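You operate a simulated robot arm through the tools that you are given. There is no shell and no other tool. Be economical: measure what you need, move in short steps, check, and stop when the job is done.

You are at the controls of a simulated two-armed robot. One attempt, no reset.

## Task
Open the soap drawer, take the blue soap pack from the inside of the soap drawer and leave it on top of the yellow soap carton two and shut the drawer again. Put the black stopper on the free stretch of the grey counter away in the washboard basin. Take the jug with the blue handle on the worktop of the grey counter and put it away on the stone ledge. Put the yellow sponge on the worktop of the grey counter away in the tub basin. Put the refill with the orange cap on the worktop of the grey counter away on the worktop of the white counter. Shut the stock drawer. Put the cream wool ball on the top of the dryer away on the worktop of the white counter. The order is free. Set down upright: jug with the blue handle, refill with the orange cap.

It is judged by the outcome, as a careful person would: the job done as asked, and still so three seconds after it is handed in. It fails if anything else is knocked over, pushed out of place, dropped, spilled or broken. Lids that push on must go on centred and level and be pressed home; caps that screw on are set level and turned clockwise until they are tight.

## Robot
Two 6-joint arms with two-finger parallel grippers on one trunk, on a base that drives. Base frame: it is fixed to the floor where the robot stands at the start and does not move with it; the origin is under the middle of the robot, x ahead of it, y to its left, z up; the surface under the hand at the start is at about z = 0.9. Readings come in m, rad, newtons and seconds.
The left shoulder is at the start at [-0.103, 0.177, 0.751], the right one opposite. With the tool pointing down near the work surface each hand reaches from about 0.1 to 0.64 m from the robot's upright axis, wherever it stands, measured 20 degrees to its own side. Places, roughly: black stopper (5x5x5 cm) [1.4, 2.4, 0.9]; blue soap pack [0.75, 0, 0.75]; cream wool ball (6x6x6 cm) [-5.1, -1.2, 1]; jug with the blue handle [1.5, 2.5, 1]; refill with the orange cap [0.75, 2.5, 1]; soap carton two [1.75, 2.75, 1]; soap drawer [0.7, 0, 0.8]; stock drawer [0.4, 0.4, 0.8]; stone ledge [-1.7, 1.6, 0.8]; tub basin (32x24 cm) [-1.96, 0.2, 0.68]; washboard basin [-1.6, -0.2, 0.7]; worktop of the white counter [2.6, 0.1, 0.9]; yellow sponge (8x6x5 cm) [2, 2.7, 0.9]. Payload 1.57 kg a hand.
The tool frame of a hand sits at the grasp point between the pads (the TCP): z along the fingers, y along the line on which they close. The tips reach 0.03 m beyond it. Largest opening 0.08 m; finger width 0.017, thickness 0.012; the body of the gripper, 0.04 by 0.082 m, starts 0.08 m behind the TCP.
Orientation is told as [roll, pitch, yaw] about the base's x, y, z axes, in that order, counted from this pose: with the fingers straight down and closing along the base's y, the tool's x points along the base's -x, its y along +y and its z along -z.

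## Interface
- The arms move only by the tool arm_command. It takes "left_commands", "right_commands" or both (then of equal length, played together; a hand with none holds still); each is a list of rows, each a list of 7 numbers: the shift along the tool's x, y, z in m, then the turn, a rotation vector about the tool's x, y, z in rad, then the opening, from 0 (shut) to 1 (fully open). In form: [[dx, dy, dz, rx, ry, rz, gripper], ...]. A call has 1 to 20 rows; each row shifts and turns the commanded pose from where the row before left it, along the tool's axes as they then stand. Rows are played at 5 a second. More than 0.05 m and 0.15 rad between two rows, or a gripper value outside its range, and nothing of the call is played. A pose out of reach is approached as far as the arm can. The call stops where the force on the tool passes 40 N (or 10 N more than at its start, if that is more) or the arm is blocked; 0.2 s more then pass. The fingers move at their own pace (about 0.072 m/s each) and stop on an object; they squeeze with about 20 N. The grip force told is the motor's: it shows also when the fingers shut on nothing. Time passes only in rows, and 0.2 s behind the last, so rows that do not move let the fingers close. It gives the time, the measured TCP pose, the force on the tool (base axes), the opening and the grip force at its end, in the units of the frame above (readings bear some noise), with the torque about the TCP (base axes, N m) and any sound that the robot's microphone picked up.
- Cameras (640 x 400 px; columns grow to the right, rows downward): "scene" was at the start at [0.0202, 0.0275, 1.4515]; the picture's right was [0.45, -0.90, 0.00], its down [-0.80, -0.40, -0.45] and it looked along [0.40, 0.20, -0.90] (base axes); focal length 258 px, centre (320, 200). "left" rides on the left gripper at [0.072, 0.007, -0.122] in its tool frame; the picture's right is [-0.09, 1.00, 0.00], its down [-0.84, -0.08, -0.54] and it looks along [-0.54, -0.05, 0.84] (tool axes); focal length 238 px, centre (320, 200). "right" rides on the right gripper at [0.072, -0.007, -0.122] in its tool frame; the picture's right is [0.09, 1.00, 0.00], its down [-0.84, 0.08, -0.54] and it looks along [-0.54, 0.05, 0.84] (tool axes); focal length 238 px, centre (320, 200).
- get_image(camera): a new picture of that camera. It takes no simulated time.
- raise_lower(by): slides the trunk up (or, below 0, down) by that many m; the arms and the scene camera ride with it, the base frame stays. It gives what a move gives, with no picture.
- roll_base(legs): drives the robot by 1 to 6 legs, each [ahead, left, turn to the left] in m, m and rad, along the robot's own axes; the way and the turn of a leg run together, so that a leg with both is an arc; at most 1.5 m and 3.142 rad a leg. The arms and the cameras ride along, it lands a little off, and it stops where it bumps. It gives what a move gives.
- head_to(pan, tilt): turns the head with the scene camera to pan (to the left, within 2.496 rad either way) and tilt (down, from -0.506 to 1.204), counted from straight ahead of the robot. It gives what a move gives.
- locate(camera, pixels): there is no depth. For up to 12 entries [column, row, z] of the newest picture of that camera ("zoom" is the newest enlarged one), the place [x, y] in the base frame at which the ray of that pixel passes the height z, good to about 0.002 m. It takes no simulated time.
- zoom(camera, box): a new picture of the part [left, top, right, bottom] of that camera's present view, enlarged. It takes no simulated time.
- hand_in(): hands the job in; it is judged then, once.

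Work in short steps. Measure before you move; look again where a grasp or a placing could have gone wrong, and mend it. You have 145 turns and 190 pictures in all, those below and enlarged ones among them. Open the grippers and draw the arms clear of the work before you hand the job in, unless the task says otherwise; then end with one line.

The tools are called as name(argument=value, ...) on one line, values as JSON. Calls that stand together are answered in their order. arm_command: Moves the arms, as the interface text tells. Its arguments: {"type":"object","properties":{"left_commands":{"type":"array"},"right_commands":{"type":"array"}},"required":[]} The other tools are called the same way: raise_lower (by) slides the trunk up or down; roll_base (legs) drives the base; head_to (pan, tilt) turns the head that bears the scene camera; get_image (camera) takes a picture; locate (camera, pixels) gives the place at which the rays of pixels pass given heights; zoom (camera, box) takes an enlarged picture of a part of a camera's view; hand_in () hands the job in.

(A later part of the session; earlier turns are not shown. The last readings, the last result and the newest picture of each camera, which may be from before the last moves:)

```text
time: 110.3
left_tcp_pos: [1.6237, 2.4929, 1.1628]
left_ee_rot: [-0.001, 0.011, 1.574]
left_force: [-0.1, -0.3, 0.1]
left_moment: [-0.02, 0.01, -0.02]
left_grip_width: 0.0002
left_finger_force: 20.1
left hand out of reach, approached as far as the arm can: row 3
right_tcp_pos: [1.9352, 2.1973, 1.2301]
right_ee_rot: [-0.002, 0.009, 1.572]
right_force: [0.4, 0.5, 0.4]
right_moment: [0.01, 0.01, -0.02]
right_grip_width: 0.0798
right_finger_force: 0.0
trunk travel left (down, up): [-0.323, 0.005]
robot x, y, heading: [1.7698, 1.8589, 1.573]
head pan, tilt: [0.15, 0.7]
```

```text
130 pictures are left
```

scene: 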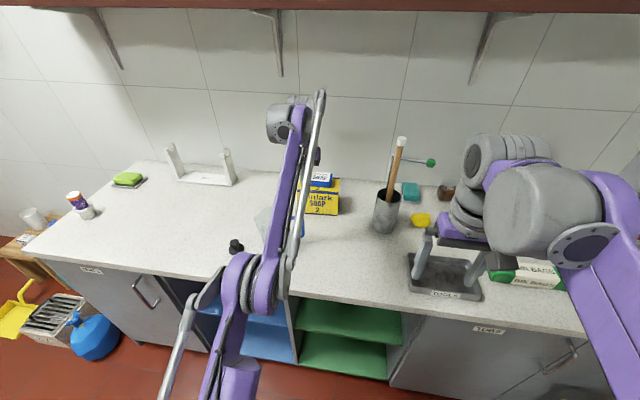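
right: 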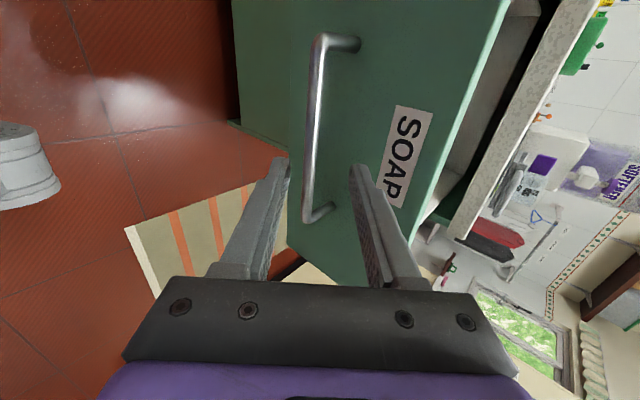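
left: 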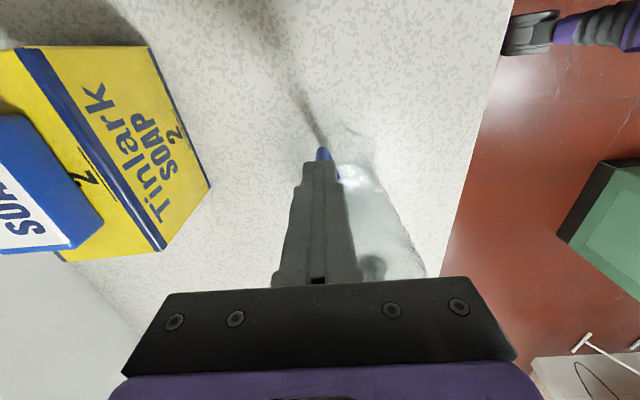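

Yaw is unwound. I try retracting toward the robot.

arm_command(left_commands=[[0.03, 0, 0, 0, 0, 0, 0], [0.03, 0, 0, 0, 0, 0, 0], [0.03, 0, 0, 0, 0, 0, 0], [0.03, 0, 0, 0, 0, 0, 0], [0.03, 0, 0, 0, 0, 0, 0], [0.03, 0, 0, 0, 0, 0, 0]])

get_image(camera="scene")

```text
time: 111.7
left_tcp_pos: [1.6285, 2.425, 1.1999]
left_ee_rot: [0.0, 0.01, 1.576]
left_force: [-0.2, 0.7, 0.4]
left_moment: [0.04, -0.03, 0.01]
left_grip_width: 0.0001
left_finger_force: 20.0
left hand out of reach, approached as far as the arm can: row 3, 4, 5, 6
right_tcp_pos: [1.9346, 2.1988, 1.231]
right_ee_rot: [-0.002, 0.007, 1.573]
right_force: [-0.8, 0.3, -0.7]
right_moment: [0.0, 0.04, 0.03]
right_grip_width: 0.0799
right_finger_force: 0.0
trunk travel left (down, up): [-0.323, 0.005]
robot x, y, heading: [1.7705, 1.8614, 1.578]
head pan, tilt: [0.15, 0.7]
```

```text
129 pictures are left
```

scene: 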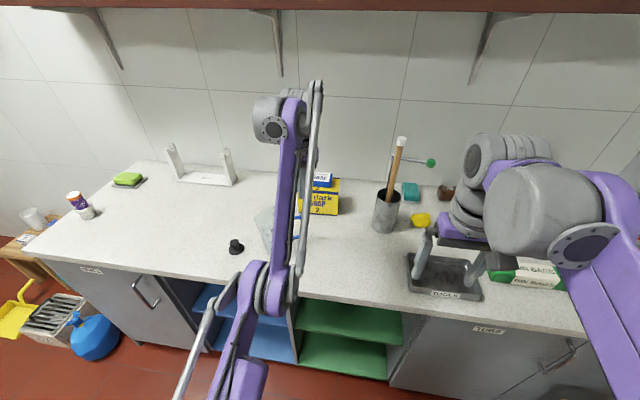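

The elbow has flipped to the low side (it shows low at (265,285)). I back the base off and stretch the arm straight out in free air, then retract, to flip the elbow up again.

roll_base(legs=[[-0.4, 0, 0]])

arm_command(left_commands=[[-0.04, 0, 0, 0, 0, 0, 0], [-0.04, 0, 0.02, 0, 0, 0, 0], [-0.04, 0, 0.02, 0, 0, 0, 0], [-0.04, 0, 0.0, 0, 0, 0, 0], [-0.04, 0, 0.0, 0, 0, 0, 0], [-0.04, 0, 0, 0, 0, 0, 0], [-0.04, 0, 0, 0, 0, 0, 0], [-0.04, 0, 0, 0, 0, 0, 0], [0, 0, 0, 0, 0, 0, 0]])

arm_command(left_commands=[[0.04, 0, 0, 0, 0, 0, 0], [0.04, 0, 0, 0, 0, 0, 0], [0.04, 0, 0, 0, 0, 0, 0], [0.04, 0, 0, 0, 0, 0, 0], [0.04, 0, 0, 0, 0, 0, 0], [0, 0, 0, 0, 0, 0, 0]])

get_image(camera="scene")

```text
time: 114.1
left_tcp_pos: [1.6327, 2.0352, 1.2003]
left_ee_rot: [0.0, 0.01, 1.566]
left_force: [0.0, 0.8, 0.9]
left_moment: [0.0, -0.01, 0.01]
left_grip_width: 0.0
left_finger_force: 20.1
right_tcp_pos: [1.9383, 1.8069, 1.2307]
right_ee_rot: [-0.002, 0.009, 1.564]
right_force: [0.1, -0.9, 0.3]
right_moment: [0.02, 0.0, 0.03]
right_grip_width: 0.08
right_finger_force: 0.1
trunk travel left (down, up): [-0.323, 0.005]
robot x, y, heading: [1.7696, 1.4676, 1.567]
head pan, tilt: [0.15, 0.7]
```

```text
time: 116.1
left_tcp_pos: [1.6283, 2.1328, 1.1113]
left_ee_rot: [0.001, 0.01, 1.566]
left_force: [0.3, -0.6, 0.2]
left_moment: [0.01, 0.03, 0.0]
left_grip_width: 0.0
left_finger_force: 20.3
left hand out of reach, approached as far as the arm can: row 2, 3, 4, 5, 6, 7, 8
right_tcp_pos: [1.9365, 1.8062, 1.2294]
right_ee_rot: [-0.001, 0.008, 1.566]
right_force: [0.3, -0.3, 0.9]
right_moment: [-0.02, 0.01, 0.01]
right_grip_width: 0.0802
right_finger_force: 0.0
trunk travel left (down, up): [-0.323, 0.005]
robot x, y, heading: [1.7687, 1.4656, 1.569]
head pan, tilt: [0.15, 0.7]
```

```text
time: 117.5
left_tcp_pos: [1.6257, 1.932, 1.1131]
left_ee_rot: [0.0, 0.012, 1.568]
left_force: [0.1, 0.3, -0.4]
left_moment: [-0.01, 0.0, 0.02]
left_grip_width: 0.0001
left_finger_force: 19.6
right_tcp_pos: [1.9368, 1.8055, 1.2306]
right_ee_rot: [-0.003, 0.009, 1.565]
right_force: [-0.1, 0.0, 0.3]
right_moment: [-0.02, 0.0, 0.04]
right_grip_width: 0.0803
right_finger_force: 0.1
trunk travel left (down, up): [-0.323, 0.005]
robot x, y, heading: [1.771, 1.4658, 1.567]
head pan, tilt: [0.15, 0.7]
```

```text
128 pictures are left
```

scene: 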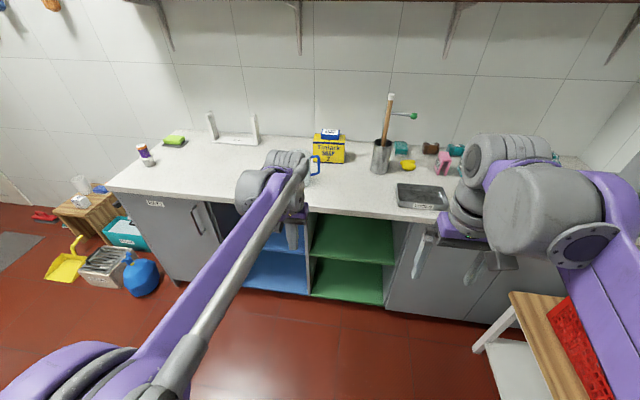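

The elbow is up again. I re-yaw the left hand, raise it a bit, open, and drive ahead 0.48 m to bring it over the handle.

arm_command(left_commands=[[0, 0, -0.02, 0, 0, -0.143, 1], [0, 0, -0.02, 0, 0, -0.143, 1], [0, 0, 0, 0, 0, -0.143, 1], [0, 0, 0, 0, 0, -0.143, 1], [0, 0, 0, 0, 0, -0.143, 1], [0, 0, 0, 0, 0, -0.143, 1], [0, 0, 0, 0, 0, -0.143, 1], [0, 0, 0, 0, 0, -0.143, 1], [0, 0, 0, 0, 0, -0.143, 1], [0, 0, 0, 0, 0, -0.143, 1], [0, 0, 0, 0, 0, -0.141, 1]])

roll_base(legs=[[0.49, 0, 0]])

get_image(camera="left")

```text
time: 119.9
left_tcp_pos: [1.6275, 1.9335, 1.1521]
left_ee_rot: [0.012, 0.0, 3.142]
left_force: [-0.2, 0.4, 0.5]
left_moment: [0.05, 0.01, -0.02]
left_grip_width: 0.08
left_finger_force: 0.1
right_tcp_pos: [1.9361, 1.8055, 1.2304]
right_ee_rot: [-0.001, 0.007, 1.567]
right_force: [-1.6, 0.4, -0.3]
right_moment: [0.02, -0.02, -0.03]
right_grip_width: 0.0802
right_finger_force: 0.1
trunk travel left (down, up): [-0.323, 0.005]
robot x, y, heading: [1.7696, 1.4666, 1.574]
head pan, tilt: [0.15, 0.7]
```

```text
time: 122.8
left_tcp_pos: [1.6419, 2.4281, 1.1524]
left_ee_rot: [0.01, -0.002, 3.12]
left_force: [-0.4, -0.3, 0.3]
left_moment: [-0.03, -0.01, 0.02]
left_grip_width: 0.08
left_finger_force: 0.0
right_tcp_pos: [1.9491, 2.2947, 1.2299]
right_ee_rot: [-0.002, 0.007, 1.548]
right_force: [-0.1, 0.4, -0.2]
right_moment: [0.01, -0.02, -0.01]
right_grip_width: 0.0801
right_finger_force: 0.2
trunk travel left (down, up): [-0.323, 0.005]
robot x, y, heading: [1.7775, 1.9602, 1.55]
head pan, tilt: [0.15, 0.7]
```

```text
127 pictures are left
```

left: 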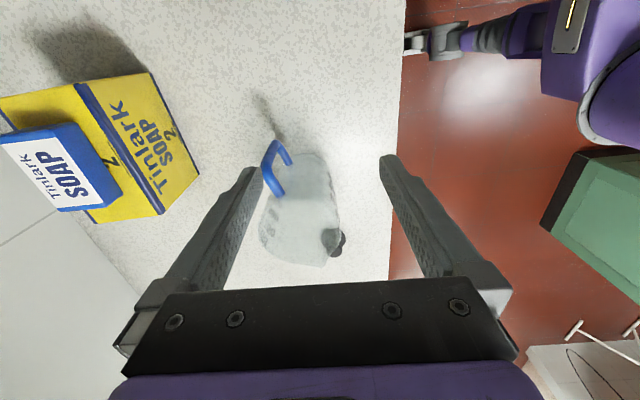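

The handle now looks turned relative to before; I zoom in to see whether the jug was nudged.

zoom(camera="left", box=[200, 120, 360, 280])

zoom(camera="scene", box=[180, 180, 380, 320])

locate(camera="left", pixels=[[266, 176, 1.04], [283, 194, 1.04], [276, 142, 0.95], [300, 258, 1.07], [300, 155, 0.9], [340, 240, 0.9]])

```text
2.50 times, centred on (280, 200) of left
```

zoom: 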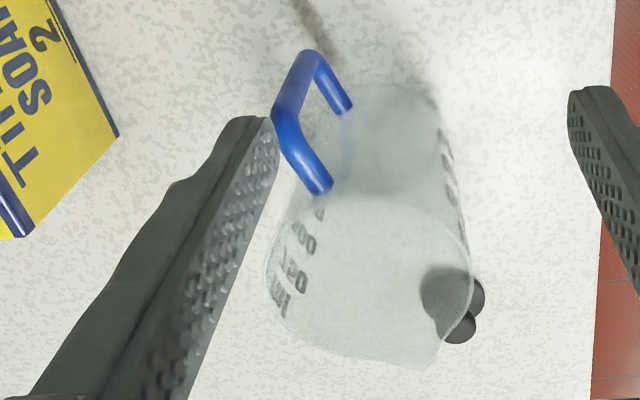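

```text
2.86 times, centred on (280, 250) of scene
```

zoom: 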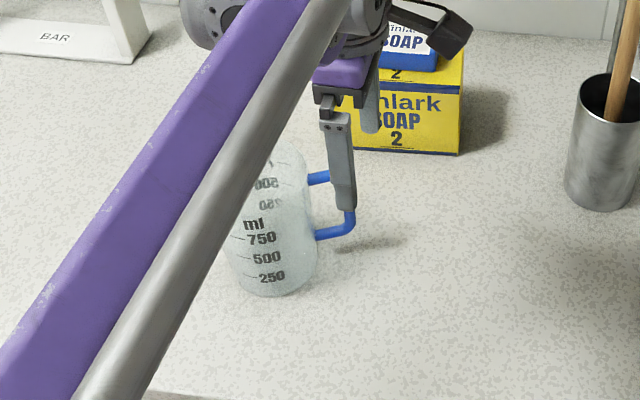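

```text
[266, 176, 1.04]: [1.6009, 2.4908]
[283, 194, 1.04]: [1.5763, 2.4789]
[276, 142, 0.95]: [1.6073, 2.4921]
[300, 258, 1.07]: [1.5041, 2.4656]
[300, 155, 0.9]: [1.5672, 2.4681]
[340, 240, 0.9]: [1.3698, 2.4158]
```

The jug was turned about 29° when I drifted; its handle bar is now at about [1.604, 2.491]. I move over it and yaw the hand 0.5 rad to match.

arm_command(left_commands=[[-0.013, -0.021, 0, 0, 0, -0.1, 1], [-0.013, -0.021, 0, 0, 0, -0.1, 1], [-0.006, -0.022, 0, 0, 0, -0.1, 1], [0, 0, 0, 0, 0, -0.1, 1], [0, 0, 0, 0, 0, -0.1, 1], [0, 0, 0, 0, 0, 0, 1]])

get_image(camera="left")

```text
time: 124.2
left_tcp_pos: [1.6057, 2.4904, 1.1512]
left_ee_rot: [0.009, -0.006, -2.661]
left_force: [-0.2, 0.1, 0.0]
left_moment: [0.03, 0.01, 0.01]
left_grip_width: 0.08
left_finger_force: 0.1
right_tcp_pos: [1.9489, 2.2975, 1.2293]
right_ee_rot: [-0.002, 0.009, 1.549]
right_force: [-0.2, 0.6, 0.2]
right_moment: [-0.01, 0.01, -0.03]
right_grip_width: 0.0799
right_finger_force: 0.0
trunk travel left (down, up): [-0.323, 0.005]
robot x, y, heading: [1.7753, 1.9628, 1.556]
head pan, tilt: [0.15, 0.7]
```

```text
124 pictures are left
```

left: 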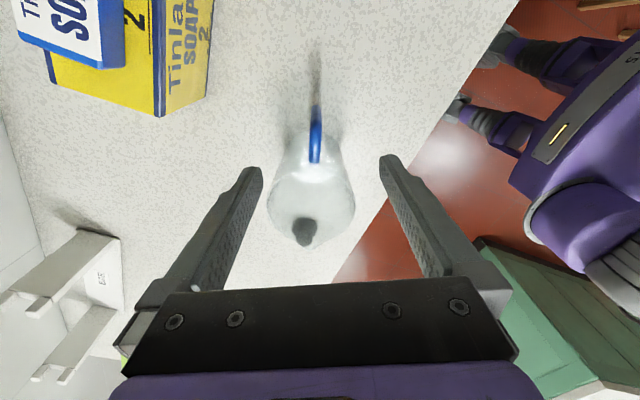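

Aligned with the handle. I verify the location of its corner (315,128).

locate(camera="left", pixels=[[315, 128, 1.035], [316, 108, 0.95], [314, 160, 1.04]])

arm_command(left_commands=[[0, 0, 0.03, 0, 0, 0, 1], [0, 0, 0.03, 0, 0, 0, 1], [0, 0, 0, 0, 0, 0, 1]])

get_image(camera="left")

```text
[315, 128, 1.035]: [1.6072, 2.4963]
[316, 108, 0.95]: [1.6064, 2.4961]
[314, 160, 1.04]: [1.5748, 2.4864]
```

```text
time: 125.0
left_tcp_pos: [1.6054, 2.4891, 1.0916]
left_ee_rot: [0.01, -0.004, -2.663]
left_force: [0.8, 0.1, 0.0]
left_moment: [-0.02, 0.02, -0.02]
left_grip_width: 0.0799
left_finger_force: 0.1
right_tcp_pos: [1.9487, 2.2959, 1.23]
right_ee_rot: [-0.001, 0.01, 1.549]
right_force: [-0.2, 0.7, 0.9]
right_moment: [-0.01, -0.01, -0.02]
right_grip_width: 0.0803
right_finger_force: 0.0
trunk travel left (down, up): [-0.323, 0.005]
robot x, y, heading: [1.7751, 1.9612, 1.553]
head pan, tilt: [0.15, 0.7]
```

```text
123 pictures are left
```

left: 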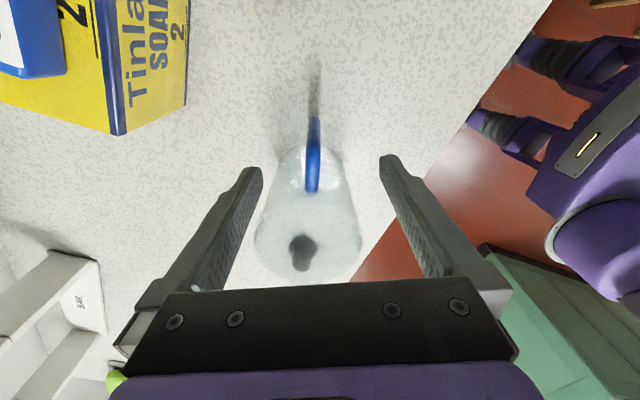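

I shift (0.004, −0.005) in tool axes and lower 0.088, not closing yet.

arm_command(left_commands=[[0.004, -0.005, 0.028, 0, 0, 0, 1], [0, 0, 0.03, 0, 0, 0, 1], [0, 0, 0.03, 0, 0, 0, 1]])

get_image(camera="left")

```text
time: 125.8
left_tcp_pos: [1.6073, 2.4978, 1.0025]
left_ee_rot: [0.007, -0.005, -2.663]
left_force: [-1.0, 0.0, 1.0]
left_moment: [0.02, -0.01, -0.04]
left_grip_width: 0.0801
left_finger_force: 0.1
right_tcp_pos: [1.949, 2.2958, 1.2303]
right_ee_rot: [-0.001, 0.007, 1.548]
right_force: [0.4, 0.1, 0.2]
right_moment: [0.03, 0.0, 0.0]
right_grip_width: 0.0797
right_finger_force: 0.1
trunk travel left (down, up): [-0.323, 0.005]
robot x, y, heading: [1.774, 1.9637, 1.554]
head pan, tilt: [0.15, 0.7]
```

```text
122 pictures are left
```

left: 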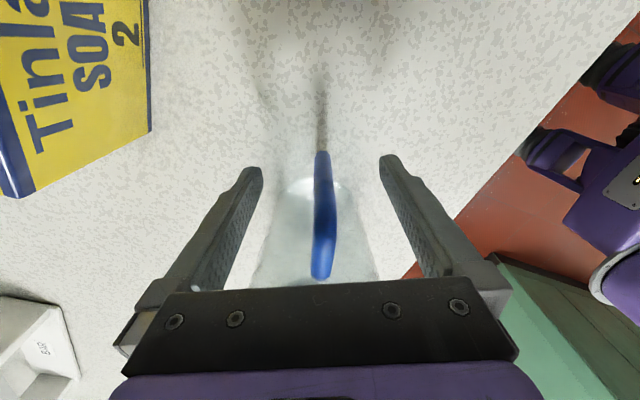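

The handle is astride and centred. I close and lift slightly.

arm_command(left_commands=[[0, 0, 0, 0, 0, 0, 0.4], [0, 0, 0, 0, 0, 0, 0], [0, 0, 0, 0, 0, 0, 0], [0, 0, -0.01, 0, 0, 0, 0], [0, 0, -0.02, 0, 0, 0, 0], [0, 0, 0, 0, 0, 0, 0]])

get_image(camera="left")

zoom(camera="scene", box=[180, 150, 420, 310])

```text
time: 127.2
left_tcp_pos: [1.6056, 2.4948, 1.0341]
left_ee_rot: [0.01, -0.006, -2.663]
left_force: [0.2, 0.4, -0.6]
left_moment: [0.03, -0.1, -0.01]
left_grip_width: 0.0128
left_finger_force: 19.9
right_tcp_pos: [1.9495, 2.2973, 1.2309]
right_ee_rot: [-0.002, 0.006, 1.55]
right_force: [0.3, -1.0, 0.6]
right_moment: [0.02, 0.03, 0.0]
right_grip_width: 0.08
right_finger_force: 0.0
trunk travel left (down, up): [-0.323, 0.005]
robot x, y, heading: [1.7763, 1.965, 1.55]
head pan, tilt: [0.15, 0.7]
```

```text
121 pictures are left
```

left: 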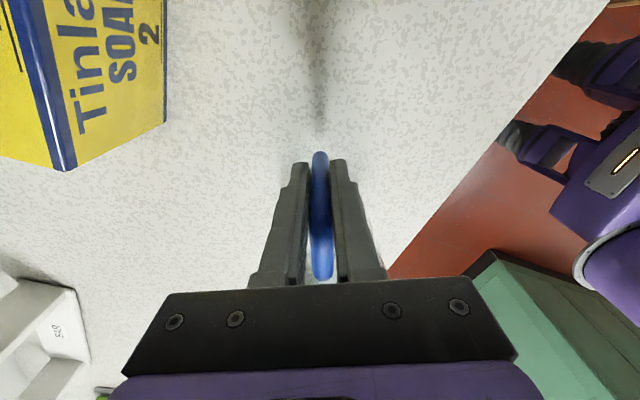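

```text
2.50 times, centred on (300, 230) of scene
```

zoom: 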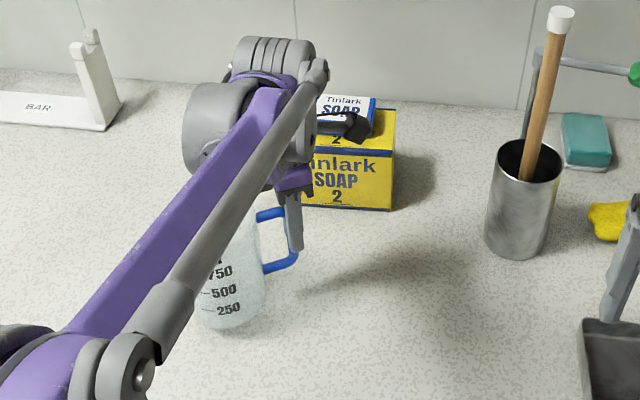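

Jug held and lifted. I raise it further and draw it back, away from the carton.

arm_command(left_commands=[[0, 0, -0.04, 0, 0, 0, 0], [-0.0138, 0.0266, -0.03, 0, 0, 0, 0], [-0.0138, 0.0266, 0, 0, 0, 0, 0], [-0.0138, 0.0266, 0, 0, 0, 0, 0], [-0.0138, 0.0266, 0, 0, 0, 0, 0], [0, 0, 0, 0, 0, 0, 0]])

get_image(camera="scene")

```text
time: 128.6
left_tcp_pos: [1.6064, 2.3788, 1.1039]
left_ee_rot: [0.009, -0.006, -2.663]
left_force: [-0.3, 0.2, -1.3]
left_moment: [0.06, -0.1, 0.03]
left_grip_width: 0.0122
left_finger_force: 19.9
right_tcp_pos: [1.9483, 2.2966, 1.2296]
right_ee_rot: [-0.001, 0.009, 1.549]
right_force: [-0.3, 0.2, -0.4]
right_moment: [-0.03, -0.01, 0.02]
right_grip_width: 0.0801
right_finger_force: 0.1
trunk travel left (down, up): [-0.323, 0.005]
robot x, y, heading: [1.773, 1.9599, 1.548]
head pan, tilt: [0.15, 0.7]
```

```text
119 pictures are left
```

scene: 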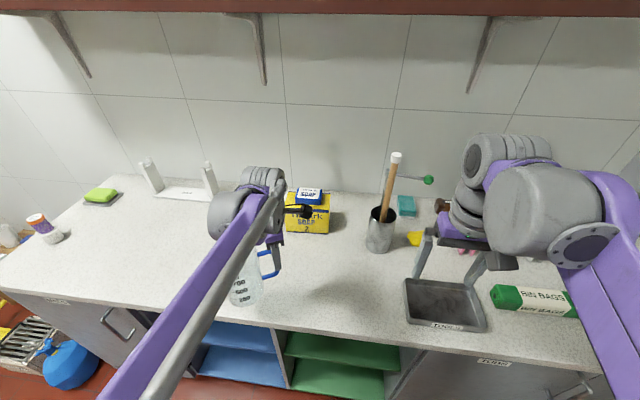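

Jug is upright and clear. I drive right 0.1 and ahead 0.1 so the right hand can reach the sponge.

roll_base(legs=[[0, -0.1, 0.02], [0.1, 0, 0]])

get_image(camera="right")

head_to(pan=-0.2, tilt=0.8)

get_image(camera="scene")

```text
time: 130.9
left_tcp_pos: [1.6978, 2.4691, 1.1024]
left_ee_rot: [0.009, -0.005, -2.639]
left_force: [-0.6, 0.1, -0.6]
left_moment: [0.06, -0.06, -0.01]
left_grip_width: 0.0127
left_finger_force: 20.3
right_tcp_pos: [2.0432, 2.3961, 1.2299]
right_ee_rot: [-0.002, 0.008, 1.569]
right_force: [0.0, 0.3, 0.6]
right_moment: [0.01, -0.03, -0.03]
right_grip_width: 0.0802
right_finger_force: 0.0
trunk travel left (down, up): [-0.323, 0.005]
robot x, y, heading: [1.8767, 2.0587, 1.574]
head pan, tilt: [0.15, 0.7]
```

```text
118 pictures are left
```

right: 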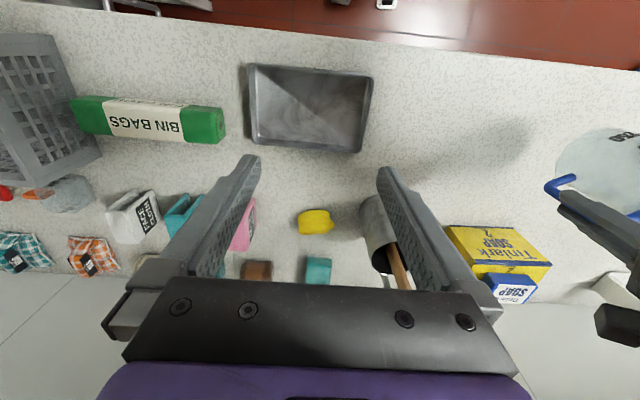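

```text
time: 131.8
left_tcp_pos: [1.6986, 2.4718, 1.1035]
left_ee_rot: [0.009, -0.006, -2.642]
left_force: [0.3, 0.5, -1.1]
left_moment: [0.06, -0.09, 0.02]
left_grip_width: 0.0125
left_finger_force: 19.9
right_tcp_pos: [2.0426, 2.3964, 1.2306]
right_ee_rot: [-0.003, 0.009, 1.57]
right_force: [-0.4, 0.5, 0.0]
right_moment: [-0.02, -0.04, -0.03]
right_grip_width: 0.0799
right_finger_force: 0.0
trunk travel left (down, up): [-0.323, 0.005]
robot x, y, heading: [1.877, 2.0585, 1.569]
head pan, tilt: [-0.201, 0.799]
```

```text
117 pictures are left
```

scene: 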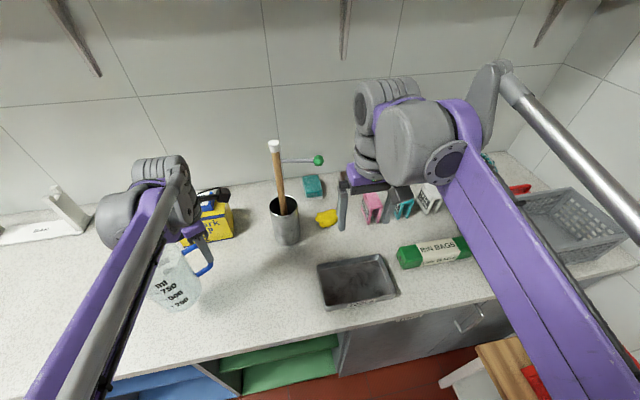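

Locate the sponge from both views: right (315,222), scene (327,217).

locate(camera="right", pixels=[[315, 222, 0.92], [315, 222, 0.95], [297, 222, 0.92], [333, 222, 0.92], [315, 210, 0.92], [315, 235, 0.92], [365, 215, 0.95], [258, 230, 0.95]])

locate(camera="scene", pixels=[[327, 217, 0.92], [327, 217, 0.9], [316, 220, 0.9], [338, 214, 0.92]])

zoom(camera="right", box=[240, 170, 400, 270])

```text
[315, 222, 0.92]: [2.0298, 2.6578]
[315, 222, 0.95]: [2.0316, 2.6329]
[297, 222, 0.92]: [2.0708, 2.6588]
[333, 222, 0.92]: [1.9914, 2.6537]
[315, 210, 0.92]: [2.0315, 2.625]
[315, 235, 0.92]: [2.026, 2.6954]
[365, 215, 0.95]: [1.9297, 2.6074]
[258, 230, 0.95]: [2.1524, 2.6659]
```

```text
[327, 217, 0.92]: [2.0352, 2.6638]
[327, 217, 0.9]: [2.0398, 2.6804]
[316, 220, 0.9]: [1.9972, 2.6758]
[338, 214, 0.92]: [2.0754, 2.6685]
```

```text
4.00 times, centred on (320, 220) of right
```

zoom: 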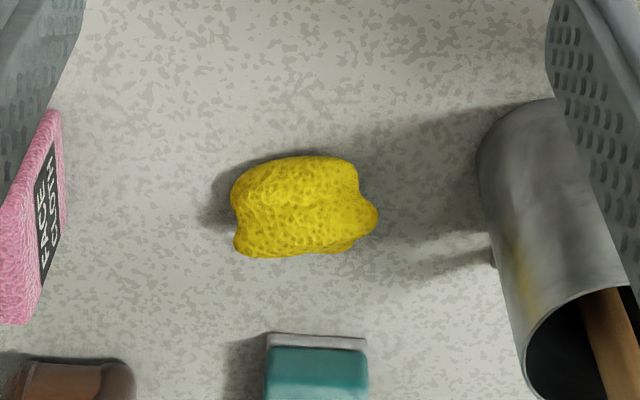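

Sponge centre ≈ [2.032, 2.66], 8 cm along x, 6 cm along y: I must close along y. I yaw the right hand −90° (camera to the +x side, away from the pot).

arm_command(right_commands=[[0, 0, 0, 0, 0, -0.143, 1], [0, 0, 0, 0, 0, -0.143, 1], [0, 0, 0, 0, 0, -0.143, 1], [0, 0, 0, 0, 0, -0.143, 1], [0, 0, 0, 0, 0, -0.143, 1], [0, 0, 0, 0, 0, -0.143, 1], [0, 0, 0, 0, 0, -0.143, 1], [0, 0, 0, 0, 0, -0.143, 1], [0, 0, 0, 0, 0, -0.143, 1], [0, 0, 0, 0, 0, -0.143, 1], [0, 0, 0, 0, 0, -0.141, 1], [0, -0.03, 0, 0, 0, 0, 1], [0, -0.03, 0.03, 0, 0, 0, 1], [0, -0.03, 0.03, 0, 0, 0, 1], [0, -0.03, 0.03, 0, 0, 0, 1], [0, -0.03, 0.03, 0, 0, 0, 1]])

get_image(camera="right")

```text
time: 135.2
left_tcp_pos: [1.6978, 2.4714, 1.102]
left_ee_rot: [0.008, -0.005, -2.641]
left_force: [0.3, -0.1, -0.7]
left_moment: [0.01, -0.08, -0.01]
left_grip_width: 0.0124
left_finger_force: 20.2
right_tcp_pos: [2.0412, 2.5502, 1.1076]
right_ee_rot: [0.01, 0.003, 3.143]
right_force: [0.1, -0.5, -0.3]
right_moment: [0.0, -0.01, 0.01]
right_grip_width: 0.08
right_finger_force: 0.0
trunk travel left (down, up): [-0.323, 0.005]
robot x, y, heading: [1.8731, 2.058, 1.574]
head pan, tilt: [-0.201, 0.799]
```

```text
115 pictures are left
```

right: 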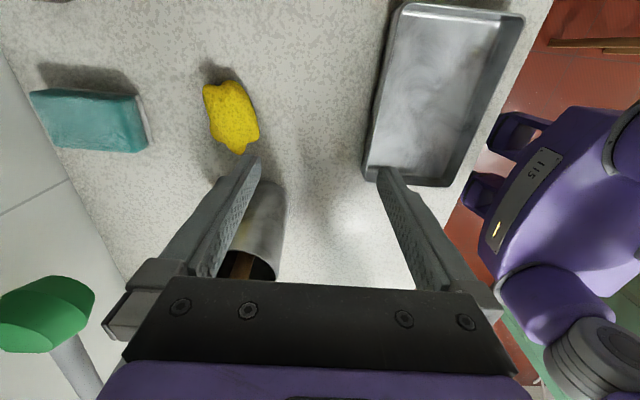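

No limit flags. I check the green knob's position relative to my path, and re-measure the sponge.

locate(camera="right", pixels=[[45, 315, 1.0], [45, 315, 1.05], [45, 315, 1.1], [232, 116, 0.92], [232, 116, 0.94], [215, 85, 0.93], [245, 150, 0.93]])

locate(camera="scene", pixels=[[319, 160, 1.0], [319, 160, 1.05], [319, 160, 1.1], [273, 147, 1.2], [287, 205, 1.02]])

```text
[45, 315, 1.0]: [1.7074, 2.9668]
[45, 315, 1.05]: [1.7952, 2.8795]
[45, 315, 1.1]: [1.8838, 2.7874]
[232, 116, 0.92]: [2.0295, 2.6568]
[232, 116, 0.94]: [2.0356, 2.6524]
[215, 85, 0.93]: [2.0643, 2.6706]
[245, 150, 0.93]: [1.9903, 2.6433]
```

```text
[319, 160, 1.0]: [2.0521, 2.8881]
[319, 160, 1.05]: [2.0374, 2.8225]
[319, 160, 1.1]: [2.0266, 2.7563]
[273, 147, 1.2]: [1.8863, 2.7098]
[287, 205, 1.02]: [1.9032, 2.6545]
```

The rays put the green knob at about [2.01, 2.66, 1.17] — right above the sponge. So I must come in tilted from the +x side, under the knob. I back out and turn the right hand to the opposite yaw (camera inward).

arm_command(right_commands=[[0, 0.04, -0.01, 0, 0, 0, 1], [0, 0.04, -0.01, 0, 0, 0, 1], [0, 0.04, -0.01, 0, 0, 0.143, 1], [0, 0.03, -0.01, 0, 0, 0.143, 1], [0, 0, 0, 0, 0, 0.143, 1], [0, 0, 0, 0, 0, 0.143, 1], [0, 0, 0, 0, 0, 0.143, 1], [0, 0, 0, 0, 0, 0.143, 1], [0, 0, 0, 0, 0, 0.143, 1], [0, 0, 0, 0, 0, 0.143, 1], [0, 0, 0, 0, 0, 0.143, 1], [0, 0, 0, 0, 0, 0.143, 1], [0, 0, 0, 0, 0, 0.141, 1]])

arm_command(right_commands=[[0, 0, 0, 0, 0, 0.143, 1], [0, 0, 0, 0, 0, 0.143, 1], [0, 0, 0, 0, 0, 0.143, 1], [0, 0, 0, 0, 0, 0.143, 1], [0, 0, 0, 0, 0, 0.143, 1], [0, 0, 0, 0, 0, 0.143, 1], [0, 0, 0, 0, 0, 0.143, 1], [0, 0, 0, 0, 0, 0.143, 1], [0, 0, 0, 0, 0, 0.143, 1], [0, 0, 0, 0, 0, 0.143, 1], [0, 0, 0, 0, 0, 0.141, 1], [0, 0, 0, 0, 0.13, 0, 1], [0, 0, 0, 0, 0.13, 0, 1], [0, 0, 0, 0, 0.13, 0, 1], [0, 0, 0, 0, 0.13, 0, 1], [0, 0, 0, 0, 0.13, 0, 1]])

get_image(camera="scene")

get_image(camera="right")

```text
time: 138.0
left_tcp_pos: [1.6975, 2.4707, 1.1031]
left_ee_rot: [0.009, -0.005, -2.639]
left_force: [0.6, -0.1, -0.9]
left_moment: [0.02, -0.07, 0.03]
left_grip_width: 0.0126
left_finger_force: 20.2
right_tcp_pos: [2.0389, 2.3968, 1.1524]
right_ee_rot: [-0.002, 0.008, 1.568]
right_force: [0.1, 0.2, 0.7]
right_moment: [-0.03, 0.01, 0.03]
right_grip_width: 0.0799
right_finger_force: 0.0
trunk travel left (down, up): [-0.323, 0.005]
robot x, y, heading: [1.8736, 2.0561, 1.568]
head pan, tilt: [-0.201, 0.799]
```

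```text
time: 141.4
left_tcp_pos: [1.6989, 2.4699, 1.1037]
left_ee_rot: [0.009, -0.005, -2.639]
left_force: [0.9, 0.4, -0.5]
left_moment: [0.04, -0.08, 0.01]
left_grip_width: 0.0126
left_finger_force: 19.8
right_tcp_pos: [2.0385, 2.3968, 1.15]
right_ee_rot: [-0.01, 0.649, -0.007]
right_force: [-0.4, 0.0, -0.3]
right_moment: [0.02, 0.0, -0.01]
right_grip_width: 0.0801
right_finger_force: 0.2
trunk travel left (down, up): [-0.323, 0.005]
robot x, y, heading: [1.8741, 2.0575, 1.573]
head pan, tilt: [-0.201, 0.799]
```

```text
114 pictures are left
```

scene: 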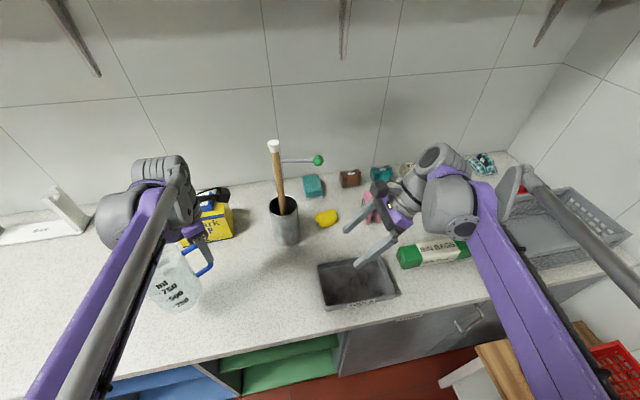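

```text
113 pictures are left
```

right: 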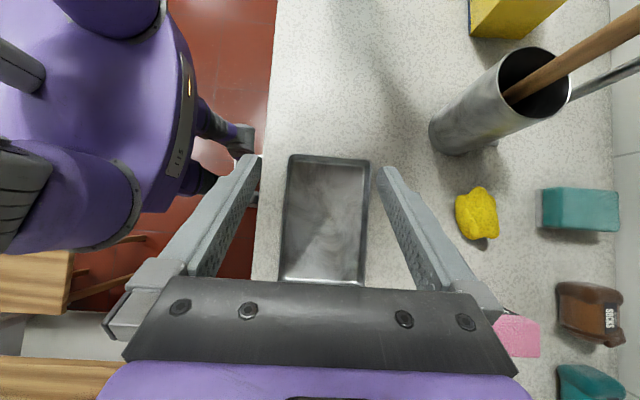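

Good tilted pose. Locate the sponge (477,213) and the pink cloth pack (503,318) from here.

locate(camera="right", pixels=[[477, 213, 0.92], [477, 213, 0.93], [457, 210, 0.925], [498, 215, 0.925], [478, 188, 0.925], [478, 238, 0.925], [500, 318, 0.99], [500, 318, 0.95]])

locate(camera="scene", pixels=[[327, 217, 0.925], [367, 198, 0.98], [372, 222, 0.9]])

zoom(camera="scene", box=[260, 130, 460, 270])

```text
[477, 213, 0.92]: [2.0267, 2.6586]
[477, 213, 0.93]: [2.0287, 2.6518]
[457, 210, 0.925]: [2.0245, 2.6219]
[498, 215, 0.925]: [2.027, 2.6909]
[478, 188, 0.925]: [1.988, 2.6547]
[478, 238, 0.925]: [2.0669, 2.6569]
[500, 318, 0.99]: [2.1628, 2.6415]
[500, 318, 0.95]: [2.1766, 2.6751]
```

```text
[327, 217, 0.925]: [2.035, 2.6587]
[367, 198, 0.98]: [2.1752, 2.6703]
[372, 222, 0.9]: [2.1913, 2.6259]
```

```text
2.86 times, centred on (360, 200) of scene
```

zoom: 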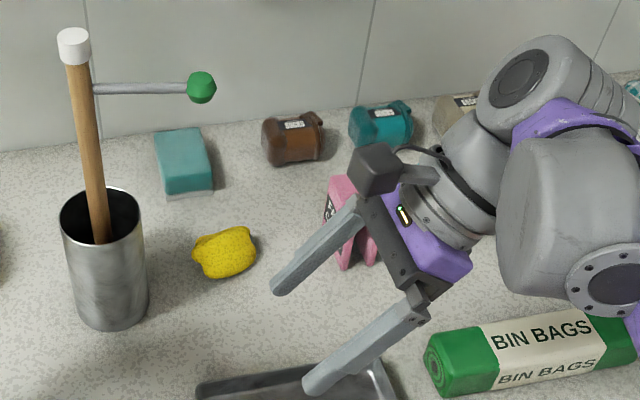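

Sponge centre [2.028, 2.657]. I move to the pre-grasp [2.115, 2.657, 1.06] (x/z first, then y).

arm_command(right_commands=[[-0.038, 0, 0.009, 0, 0, 0, 1], [-0.038, 0, 0.009, 0, 0, 0, 1], [-0.038, 0, 0.008, 0, 0, 0, 1], [0, 0.043, 0, 0, 0, 0, 1], [0, 0.043, 0, 0, 0, 0, 1], [0, 0.043, 0, 0, 0, 0, 1], [0, 0.043, 0, 0, 0, 0, 1], [0, 0.043, 0, 0, 0, 0, 1], [0, 0.043, 0, 0, 0, 0, 1]])

get_image(camera="right")

get_image(camera="scene")

```text
time: 143.4
left_tcp_pos: [1.6995, 2.4725, 1.1032]
left_ee_rot: [0.01, -0.005, -2.641]
left_force: [-0.8, -0.1, -1.0]
left_moment: [0.01, -0.06, 0.02]
left_grip_width: 0.0127
left_finger_force: 20.1
right_tcp_pos: [2.1169, 2.6552, 1.057]
right_ee_rot: [-0.013, 0.649, -0.007]
right_force: [1.3, -0.4, 0.3]
right_moment: [0.0, -0.02, 0.02]
right_grip_width: 0.0799
right_finger_force: 0.0
trunk travel left (down, up): [-0.323, 0.005]
robot x, y, heading: [1.8745, 2.0593, 1.573]
head pan, tilt: [-0.201, 0.799]
```

```text
111 pictures are left
```

right: 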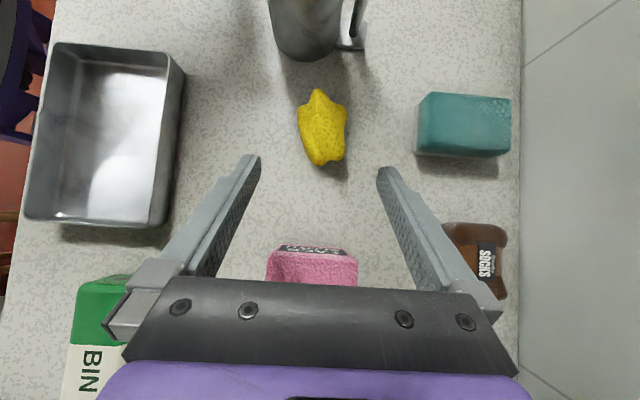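

```text
110 pictures are left
```

scene: 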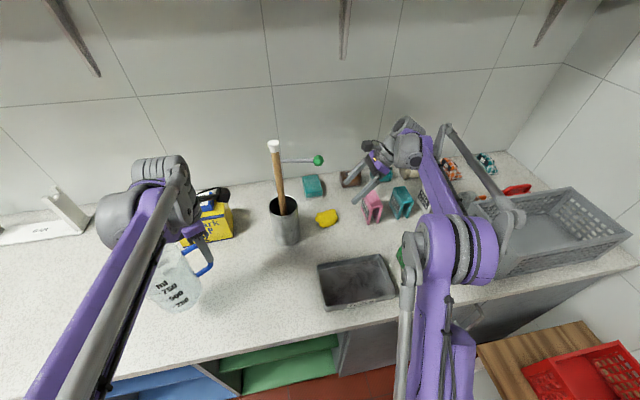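

Sponge is centred between the fingers. I slide in 0.145 m along the fingers.

arm_command(right_commands=[[0, 0.001, 0.04, 0, 0, 0, 1], [0, 0, 0.04, 0, 0, 0, 1], [0, 0, 0.04, 0, 0, 0, 1], [0, 0, 0.025, 0, 0, 0, 1]])

get_image(camera="right")

```text
time: 144.4
left_tcp_pos: [1.6989, 2.4724, 1.1039]
left_ee_rot: [0.008, -0.006, -2.64]
left_force: [0.3, 0.2, -1.1]
left_moment: [0.03, -0.09, -0.01]
left_grip_width: 0.0126
left_finger_force: 20.0
right_tcp_pos: [2.0257, 2.6533, 0.9435]
right_ee_rot: [-0.009, 0.649, -0.007]
right_force: [-0.1, 0.0, -0.4]
right_moment: [0.0, -0.03, -0.07]
right_grip_width: 0.0798
right_finger_force: 0.1
trunk travel left (down, up): [-0.323, 0.005]
robot x, y, heading: [1.8766, 2.0574, 1.576]
head pan, tilt: [-0.201, 0.799]
```

```text
109 pictures are left
```

right: 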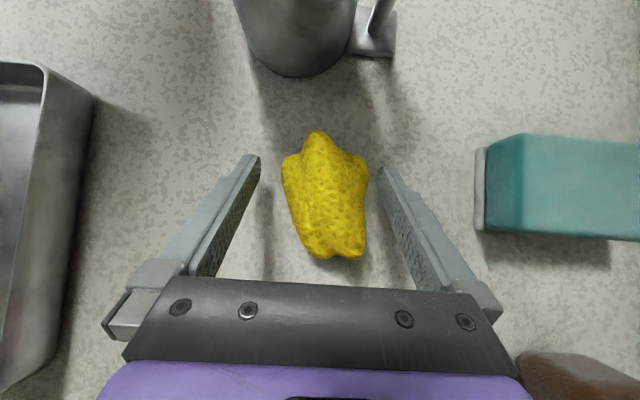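

The sponge lies between the pads. A last 0.008 m in, then close and lift back along the approach.

arm_command(right_commands=[[0, 0.002, 0.008, 0, 0, 0, 1], [0, 0, 0, 0, 0, 0, 0], [0, 0, 0, 0, 0, 0, 0], [0, 0, 0, 0, 0, 0, 0], [0, 0, -0.02, 0, 0, 0, 0], [0, 0, -0.03, 0, 0, 0, 0]])

get_image(camera="right")

```text
time: 145.8
left_tcp_pos: [1.6992, 2.471, 1.1026]
left_ee_rot: [0.008, -0.007, -2.64]
left_force: [0.0, -0.1, -1.2]
left_moment: [0.04, -0.08, 0.01]
left_grip_width: 0.0127
left_finger_force: 19.8
right_tcp_pos: [2.0518, 2.6544, 0.9785]
right_ee_rot: [-0.009, 0.649, -0.009]
right_force: [0.1, 0.2, -0.2]
right_moment: [0.02, 0.0, 0.01]
right_grip_width: 0.0554
right_finger_force: 20.0
trunk travel left (down, up): [-0.323, 0.005]
robot x, y, heading: [1.8776, 2.0574, 1.572]
head pan, tilt: [-0.201, 0.799]
```

```text
108 pictures are left
```

right: 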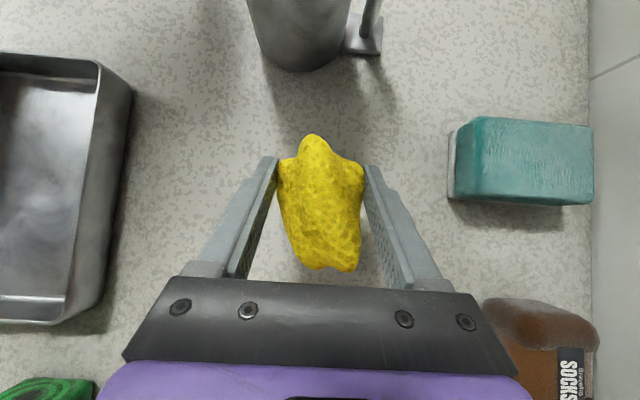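

Sponge gripped (0.055). I retreat along the approach 0.1 m, then back the base out.

arm_command(right_commands=[[0, 0, -0.04, 0, 0, 0, 0], [0, 0, -0.04, 0, 0, 0, 0], [0, 0, -0.03, 0, 0, 0, 0]])

roll_base(legs=[[-0.5, 0, 0]])

get_image(camera="scene")

```text
time: 146.6
left_tcp_pos: [1.697, 2.4708, 1.1022]
left_ee_rot: [0.008, -0.005, -2.64]
left_force: [-0.1, -0.2, -1.7]
left_moment: [0.0, -0.1, -0.01]
left_grip_width: 0.0128
left_finger_force: 19.4
right_tcp_pos: [2.119, 2.6564, 1.0669]
right_ee_rot: [-0.011, 0.649, -0.006]
right_force: [-0.2, -0.1, 0.3]
right_moment: [0.02, 0.03, -0.01]
right_grip_width: 0.0553
right_finger_force: 20.0
trunk travel left (down, up): [-0.323, 0.005]
robot x, y, heading: [1.8746, 2.0575, 1.572]
head pan, tilt: [-0.201, 0.799]
```

```text
time: 149.5
left_tcp_pos: [1.7008, 1.9842, 1.1024]
left_ee_rot: [0.01, -0.005, -2.653]
left_force: [-0.4, -1.0, -1.1]
left_moment: [0.04, -0.08, -0.01]
left_grip_width: 0.0126
left_finger_force: 20.3
right_tcp_pos: [2.1217, 2.1647, 1.0661]
right_ee_rot: [-0.011, 0.649, -0.021]
right_force: [-0.1, -0.2, -0.4]
right_moment: [-0.02, 0.03, 0.03]
right_grip_width: 0.0549
right_finger_force: 20.4
trunk travel left (down, up): [-0.323, 0.005]
robot x, y, heading: [1.8721, 1.5687, 1.557]
head pan, tilt: [-0.201, 0.799]
```

```text
107 pictures are left
```

scene: 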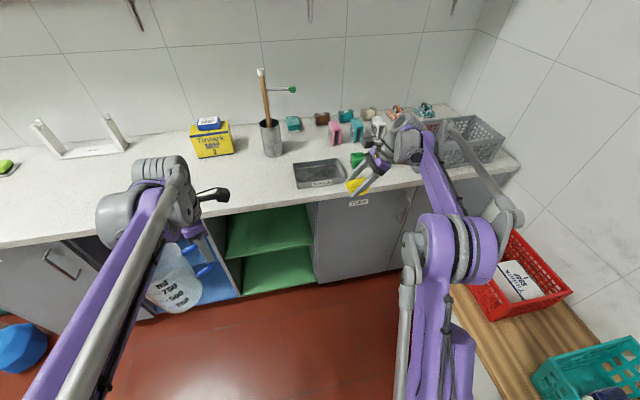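

I untilt the right hand and retract it toward the body, watching for a limit.

arm_command(right_commands=[[0, 0, 0, 0, -0.13, 0, 0], [0, 0, 0, 0, -0.13, 0, 0], [0, 0, 0, 0, -0.13, 0, 0], [0, 0, 0, 0, -0.13, 0, 0], [0, 0, 0, 0, -0.13, 0, 0], [0, -0.04, 0, 0, 0, 0, 0], [0, -0.04, 0, 0, 0, 0, 0], [0, -0.04, 0, 0, 0, 0, 0], [0, -0.04, 0, 0, 0, 0, 0], [0, -0.04, 0, 0, 0, 0, 0]])

get_image(camera="scene")

```text
time: 151.7
left_tcp_pos: [1.7007, 1.983, 1.103]
left_ee_rot: [0.009, -0.007, -2.653]
left_force: [-0.9, -1.4, -0.6]
left_moment: [0.04, -0.1, -0.01]
left_grip_width: 0.0124
left_finger_force: 19.8
right_tcp_pos: [2.1216, 1.9639, 1.0678]
right_ee_rot: [-0.007, -0.003, -0.013]
right_force: [0.1, -0.9, 0.4]
right_moment: [0.0, 0.02, 0.02]
right_grip_width: 0.0552
right_finger_force: 19.8
trunk travel left (down, up): [-0.323, 0.005]
robot x, y, heading: [1.8745, 1.5662, 1.563]
head pan, tilt: [-0.201, 0.799]
```

```text
106 pictures are left
```

scene: 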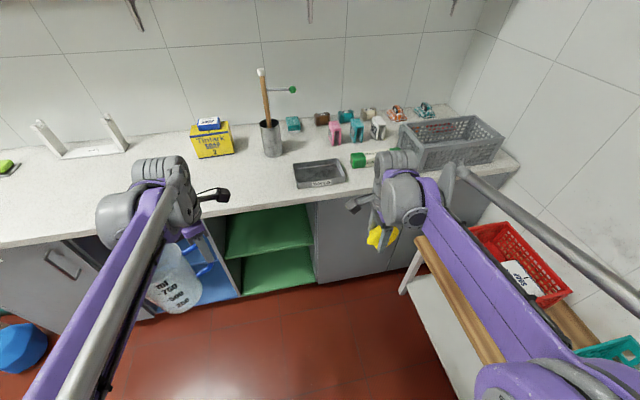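

Both items are secure. I drive west along the aisle (2.4 m to the left), then turn to face −x.

roll_base(legs=[[0.08, 0, 0.01], [0, 1.2, 0], [0, 1.2, 0], [0, 0, 1.57]])

head_to(pan=0, tilt=0.5)

get_image(camera="scene")

```text
time: 177.3
left_tcp_pos: [-0.95, 1.5112, 1.1027]
left_ee_rot: [0.008, -0.004, -1.11]
left_force: [0.7, -0.1, -1.1]
left_moment: [0.05, 0.04, 0.02]
left_grip_width: 0.0128
left_finger_force: 20.2
right_tcp_pos: [-0.9213, 1.929, 1.0674]
right_ee_rot: [-0.009, -0.002, 1.531]
right_force: [-0.2, -0.3, -0.3]
right_moment: [0.0, 0.0, -0.04]
right_grip_width: 0.0548
right_finger_force: 20.8
trunk travel left (down, up): [-0.323, 0.005]
robot x, y, heading: [-0.5273, 1.6697, 3.107]
head pan, tilt: [-0.201, 0.799]
```

```text
time: 178.1
left_tcp_pos: [-0.9498, 1.511, 1.103]
left_ee_rot: [0.009, -0.005, -1.111]
left_force: [-0.2, -0.8, -0.9]
left_moment: [0.06, 0.03, 0.04]
left_grip_width: 0.0127
left_finger_force: 20.0
right_tcp_pos: [-0.9216, 1.9284, 1.0672]
right_ee_rot: [-0.009, -0.003, 1.529]
right_force: [0.5, -1.0, -0.5]
right_moment: [0.02, -0.01, 0.02]
right_grip_width: 0.055
right_finger_force: 19.7
trunk travel left (down, up): [-0.323, 0.005]
robot x, y, heading: [-0.5341, 1.6736, 3.108]
head pan, tilt: [0.0, 0.499]
```

```text
105 pictures are left
```

scene: 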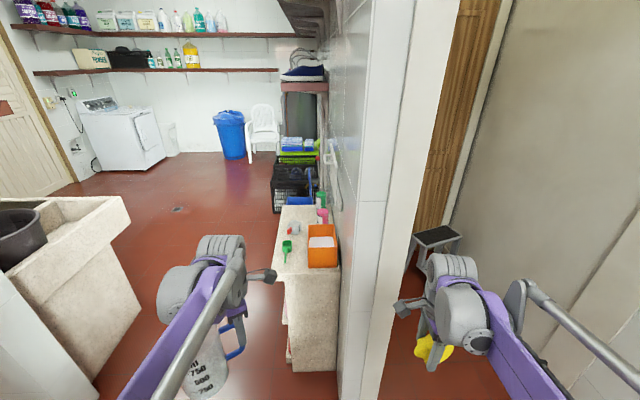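

Ahead: the stone ledge with a scoop and orange box at (300,240), the stone basin on the left. I measure the ledge top, free area, and wall edge.

locate(camera="scene", pixels=[[275, 276, 0.82], [340, 268, 0.82], [275, 210, 0.82], [316, 206, 0.82], [308, 268, 0.82], [338, 268, 0.82], [287, 262, 0.82], [340, 390, 0.0], [375, 395, 0.0], [292, 372, 0], [102, 400, 0], [126, 228, 0.8]])

zoom(camera="scene", box=[220, 150, 420, 300])

```text
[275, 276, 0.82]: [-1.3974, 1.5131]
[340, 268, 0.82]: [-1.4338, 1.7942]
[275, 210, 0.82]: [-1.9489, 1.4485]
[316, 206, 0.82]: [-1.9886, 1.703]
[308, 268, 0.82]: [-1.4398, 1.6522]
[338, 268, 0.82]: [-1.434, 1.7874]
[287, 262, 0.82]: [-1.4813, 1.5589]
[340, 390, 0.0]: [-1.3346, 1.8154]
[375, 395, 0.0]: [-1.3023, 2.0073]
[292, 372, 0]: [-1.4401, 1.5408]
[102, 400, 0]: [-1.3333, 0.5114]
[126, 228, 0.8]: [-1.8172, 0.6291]
```

```text
2.67 times, centred on (320, 225) of scene
```

zoom: 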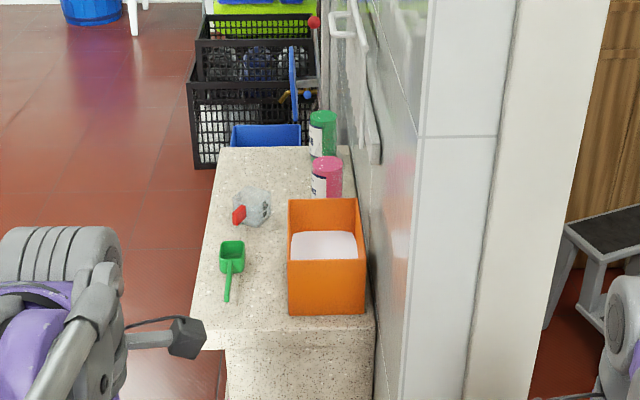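

I look left to see the ironing board before planning the path into the corridor.

head_to(pan=0.8, tilt=0.7)

get_image(camera="scene")

```text
time: 179.2
left_tcp_pos: [-0.95, 1.5089, 1.1025]
left_ee_rot: [0.009, -0.005, -1.109]
left_force: [0.1, 0.0, -1.7]
left_moment: [0.07, 0.08, 0.01]
left_grip_width: 0.0126
left_finger_force: 19.6
right_tcp_pos: [-0.9211, 1.9295, 1.0685]
right_ee_rot: [-0.01, -0.002, 1.53]
right_force: [-0.4, 0.5, 0.9]
right_moment: [-0.02, 0.0, 0.0]
right_grip_width: 0.0549
right_finger_force: 20.0
trunk travel left (down, up): [-0.323, 0.005]
robot x, y, heading: [-0.5302, 1.6774, 3.11]
head pan, tilt: [0.799, 0.7]
```

```text
103 pictures are left
```

scene: 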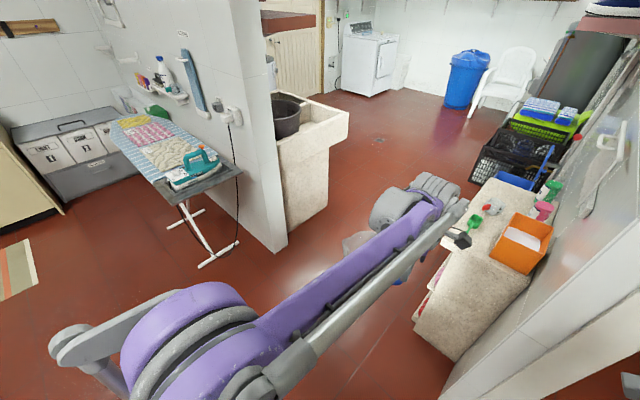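

locate(camera="scene", pixels=[[241, 170, 0.9], [205, 190, 0.9], [240, 245, 0], [275, 253, 0], [287, 246, 0], [348, 108, 0.8], [327, 150, 0.8], [284, 160, 0.8], [440, 235, 0.82], [530, 275, 0.82]])

zoom(camera="scene", box=[420, 130, 600, 260])

```text
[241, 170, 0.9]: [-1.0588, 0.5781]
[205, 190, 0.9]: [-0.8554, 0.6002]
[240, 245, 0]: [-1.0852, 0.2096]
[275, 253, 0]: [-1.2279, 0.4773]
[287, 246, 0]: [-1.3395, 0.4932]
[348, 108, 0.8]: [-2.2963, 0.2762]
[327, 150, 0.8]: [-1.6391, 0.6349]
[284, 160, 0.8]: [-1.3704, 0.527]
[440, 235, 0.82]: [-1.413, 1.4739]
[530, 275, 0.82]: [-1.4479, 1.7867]
```

```text
3.08 times, centred on (510, 195) of scene
```

zoom: 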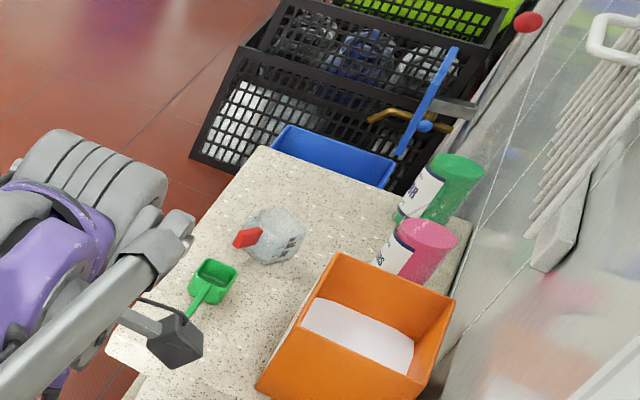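

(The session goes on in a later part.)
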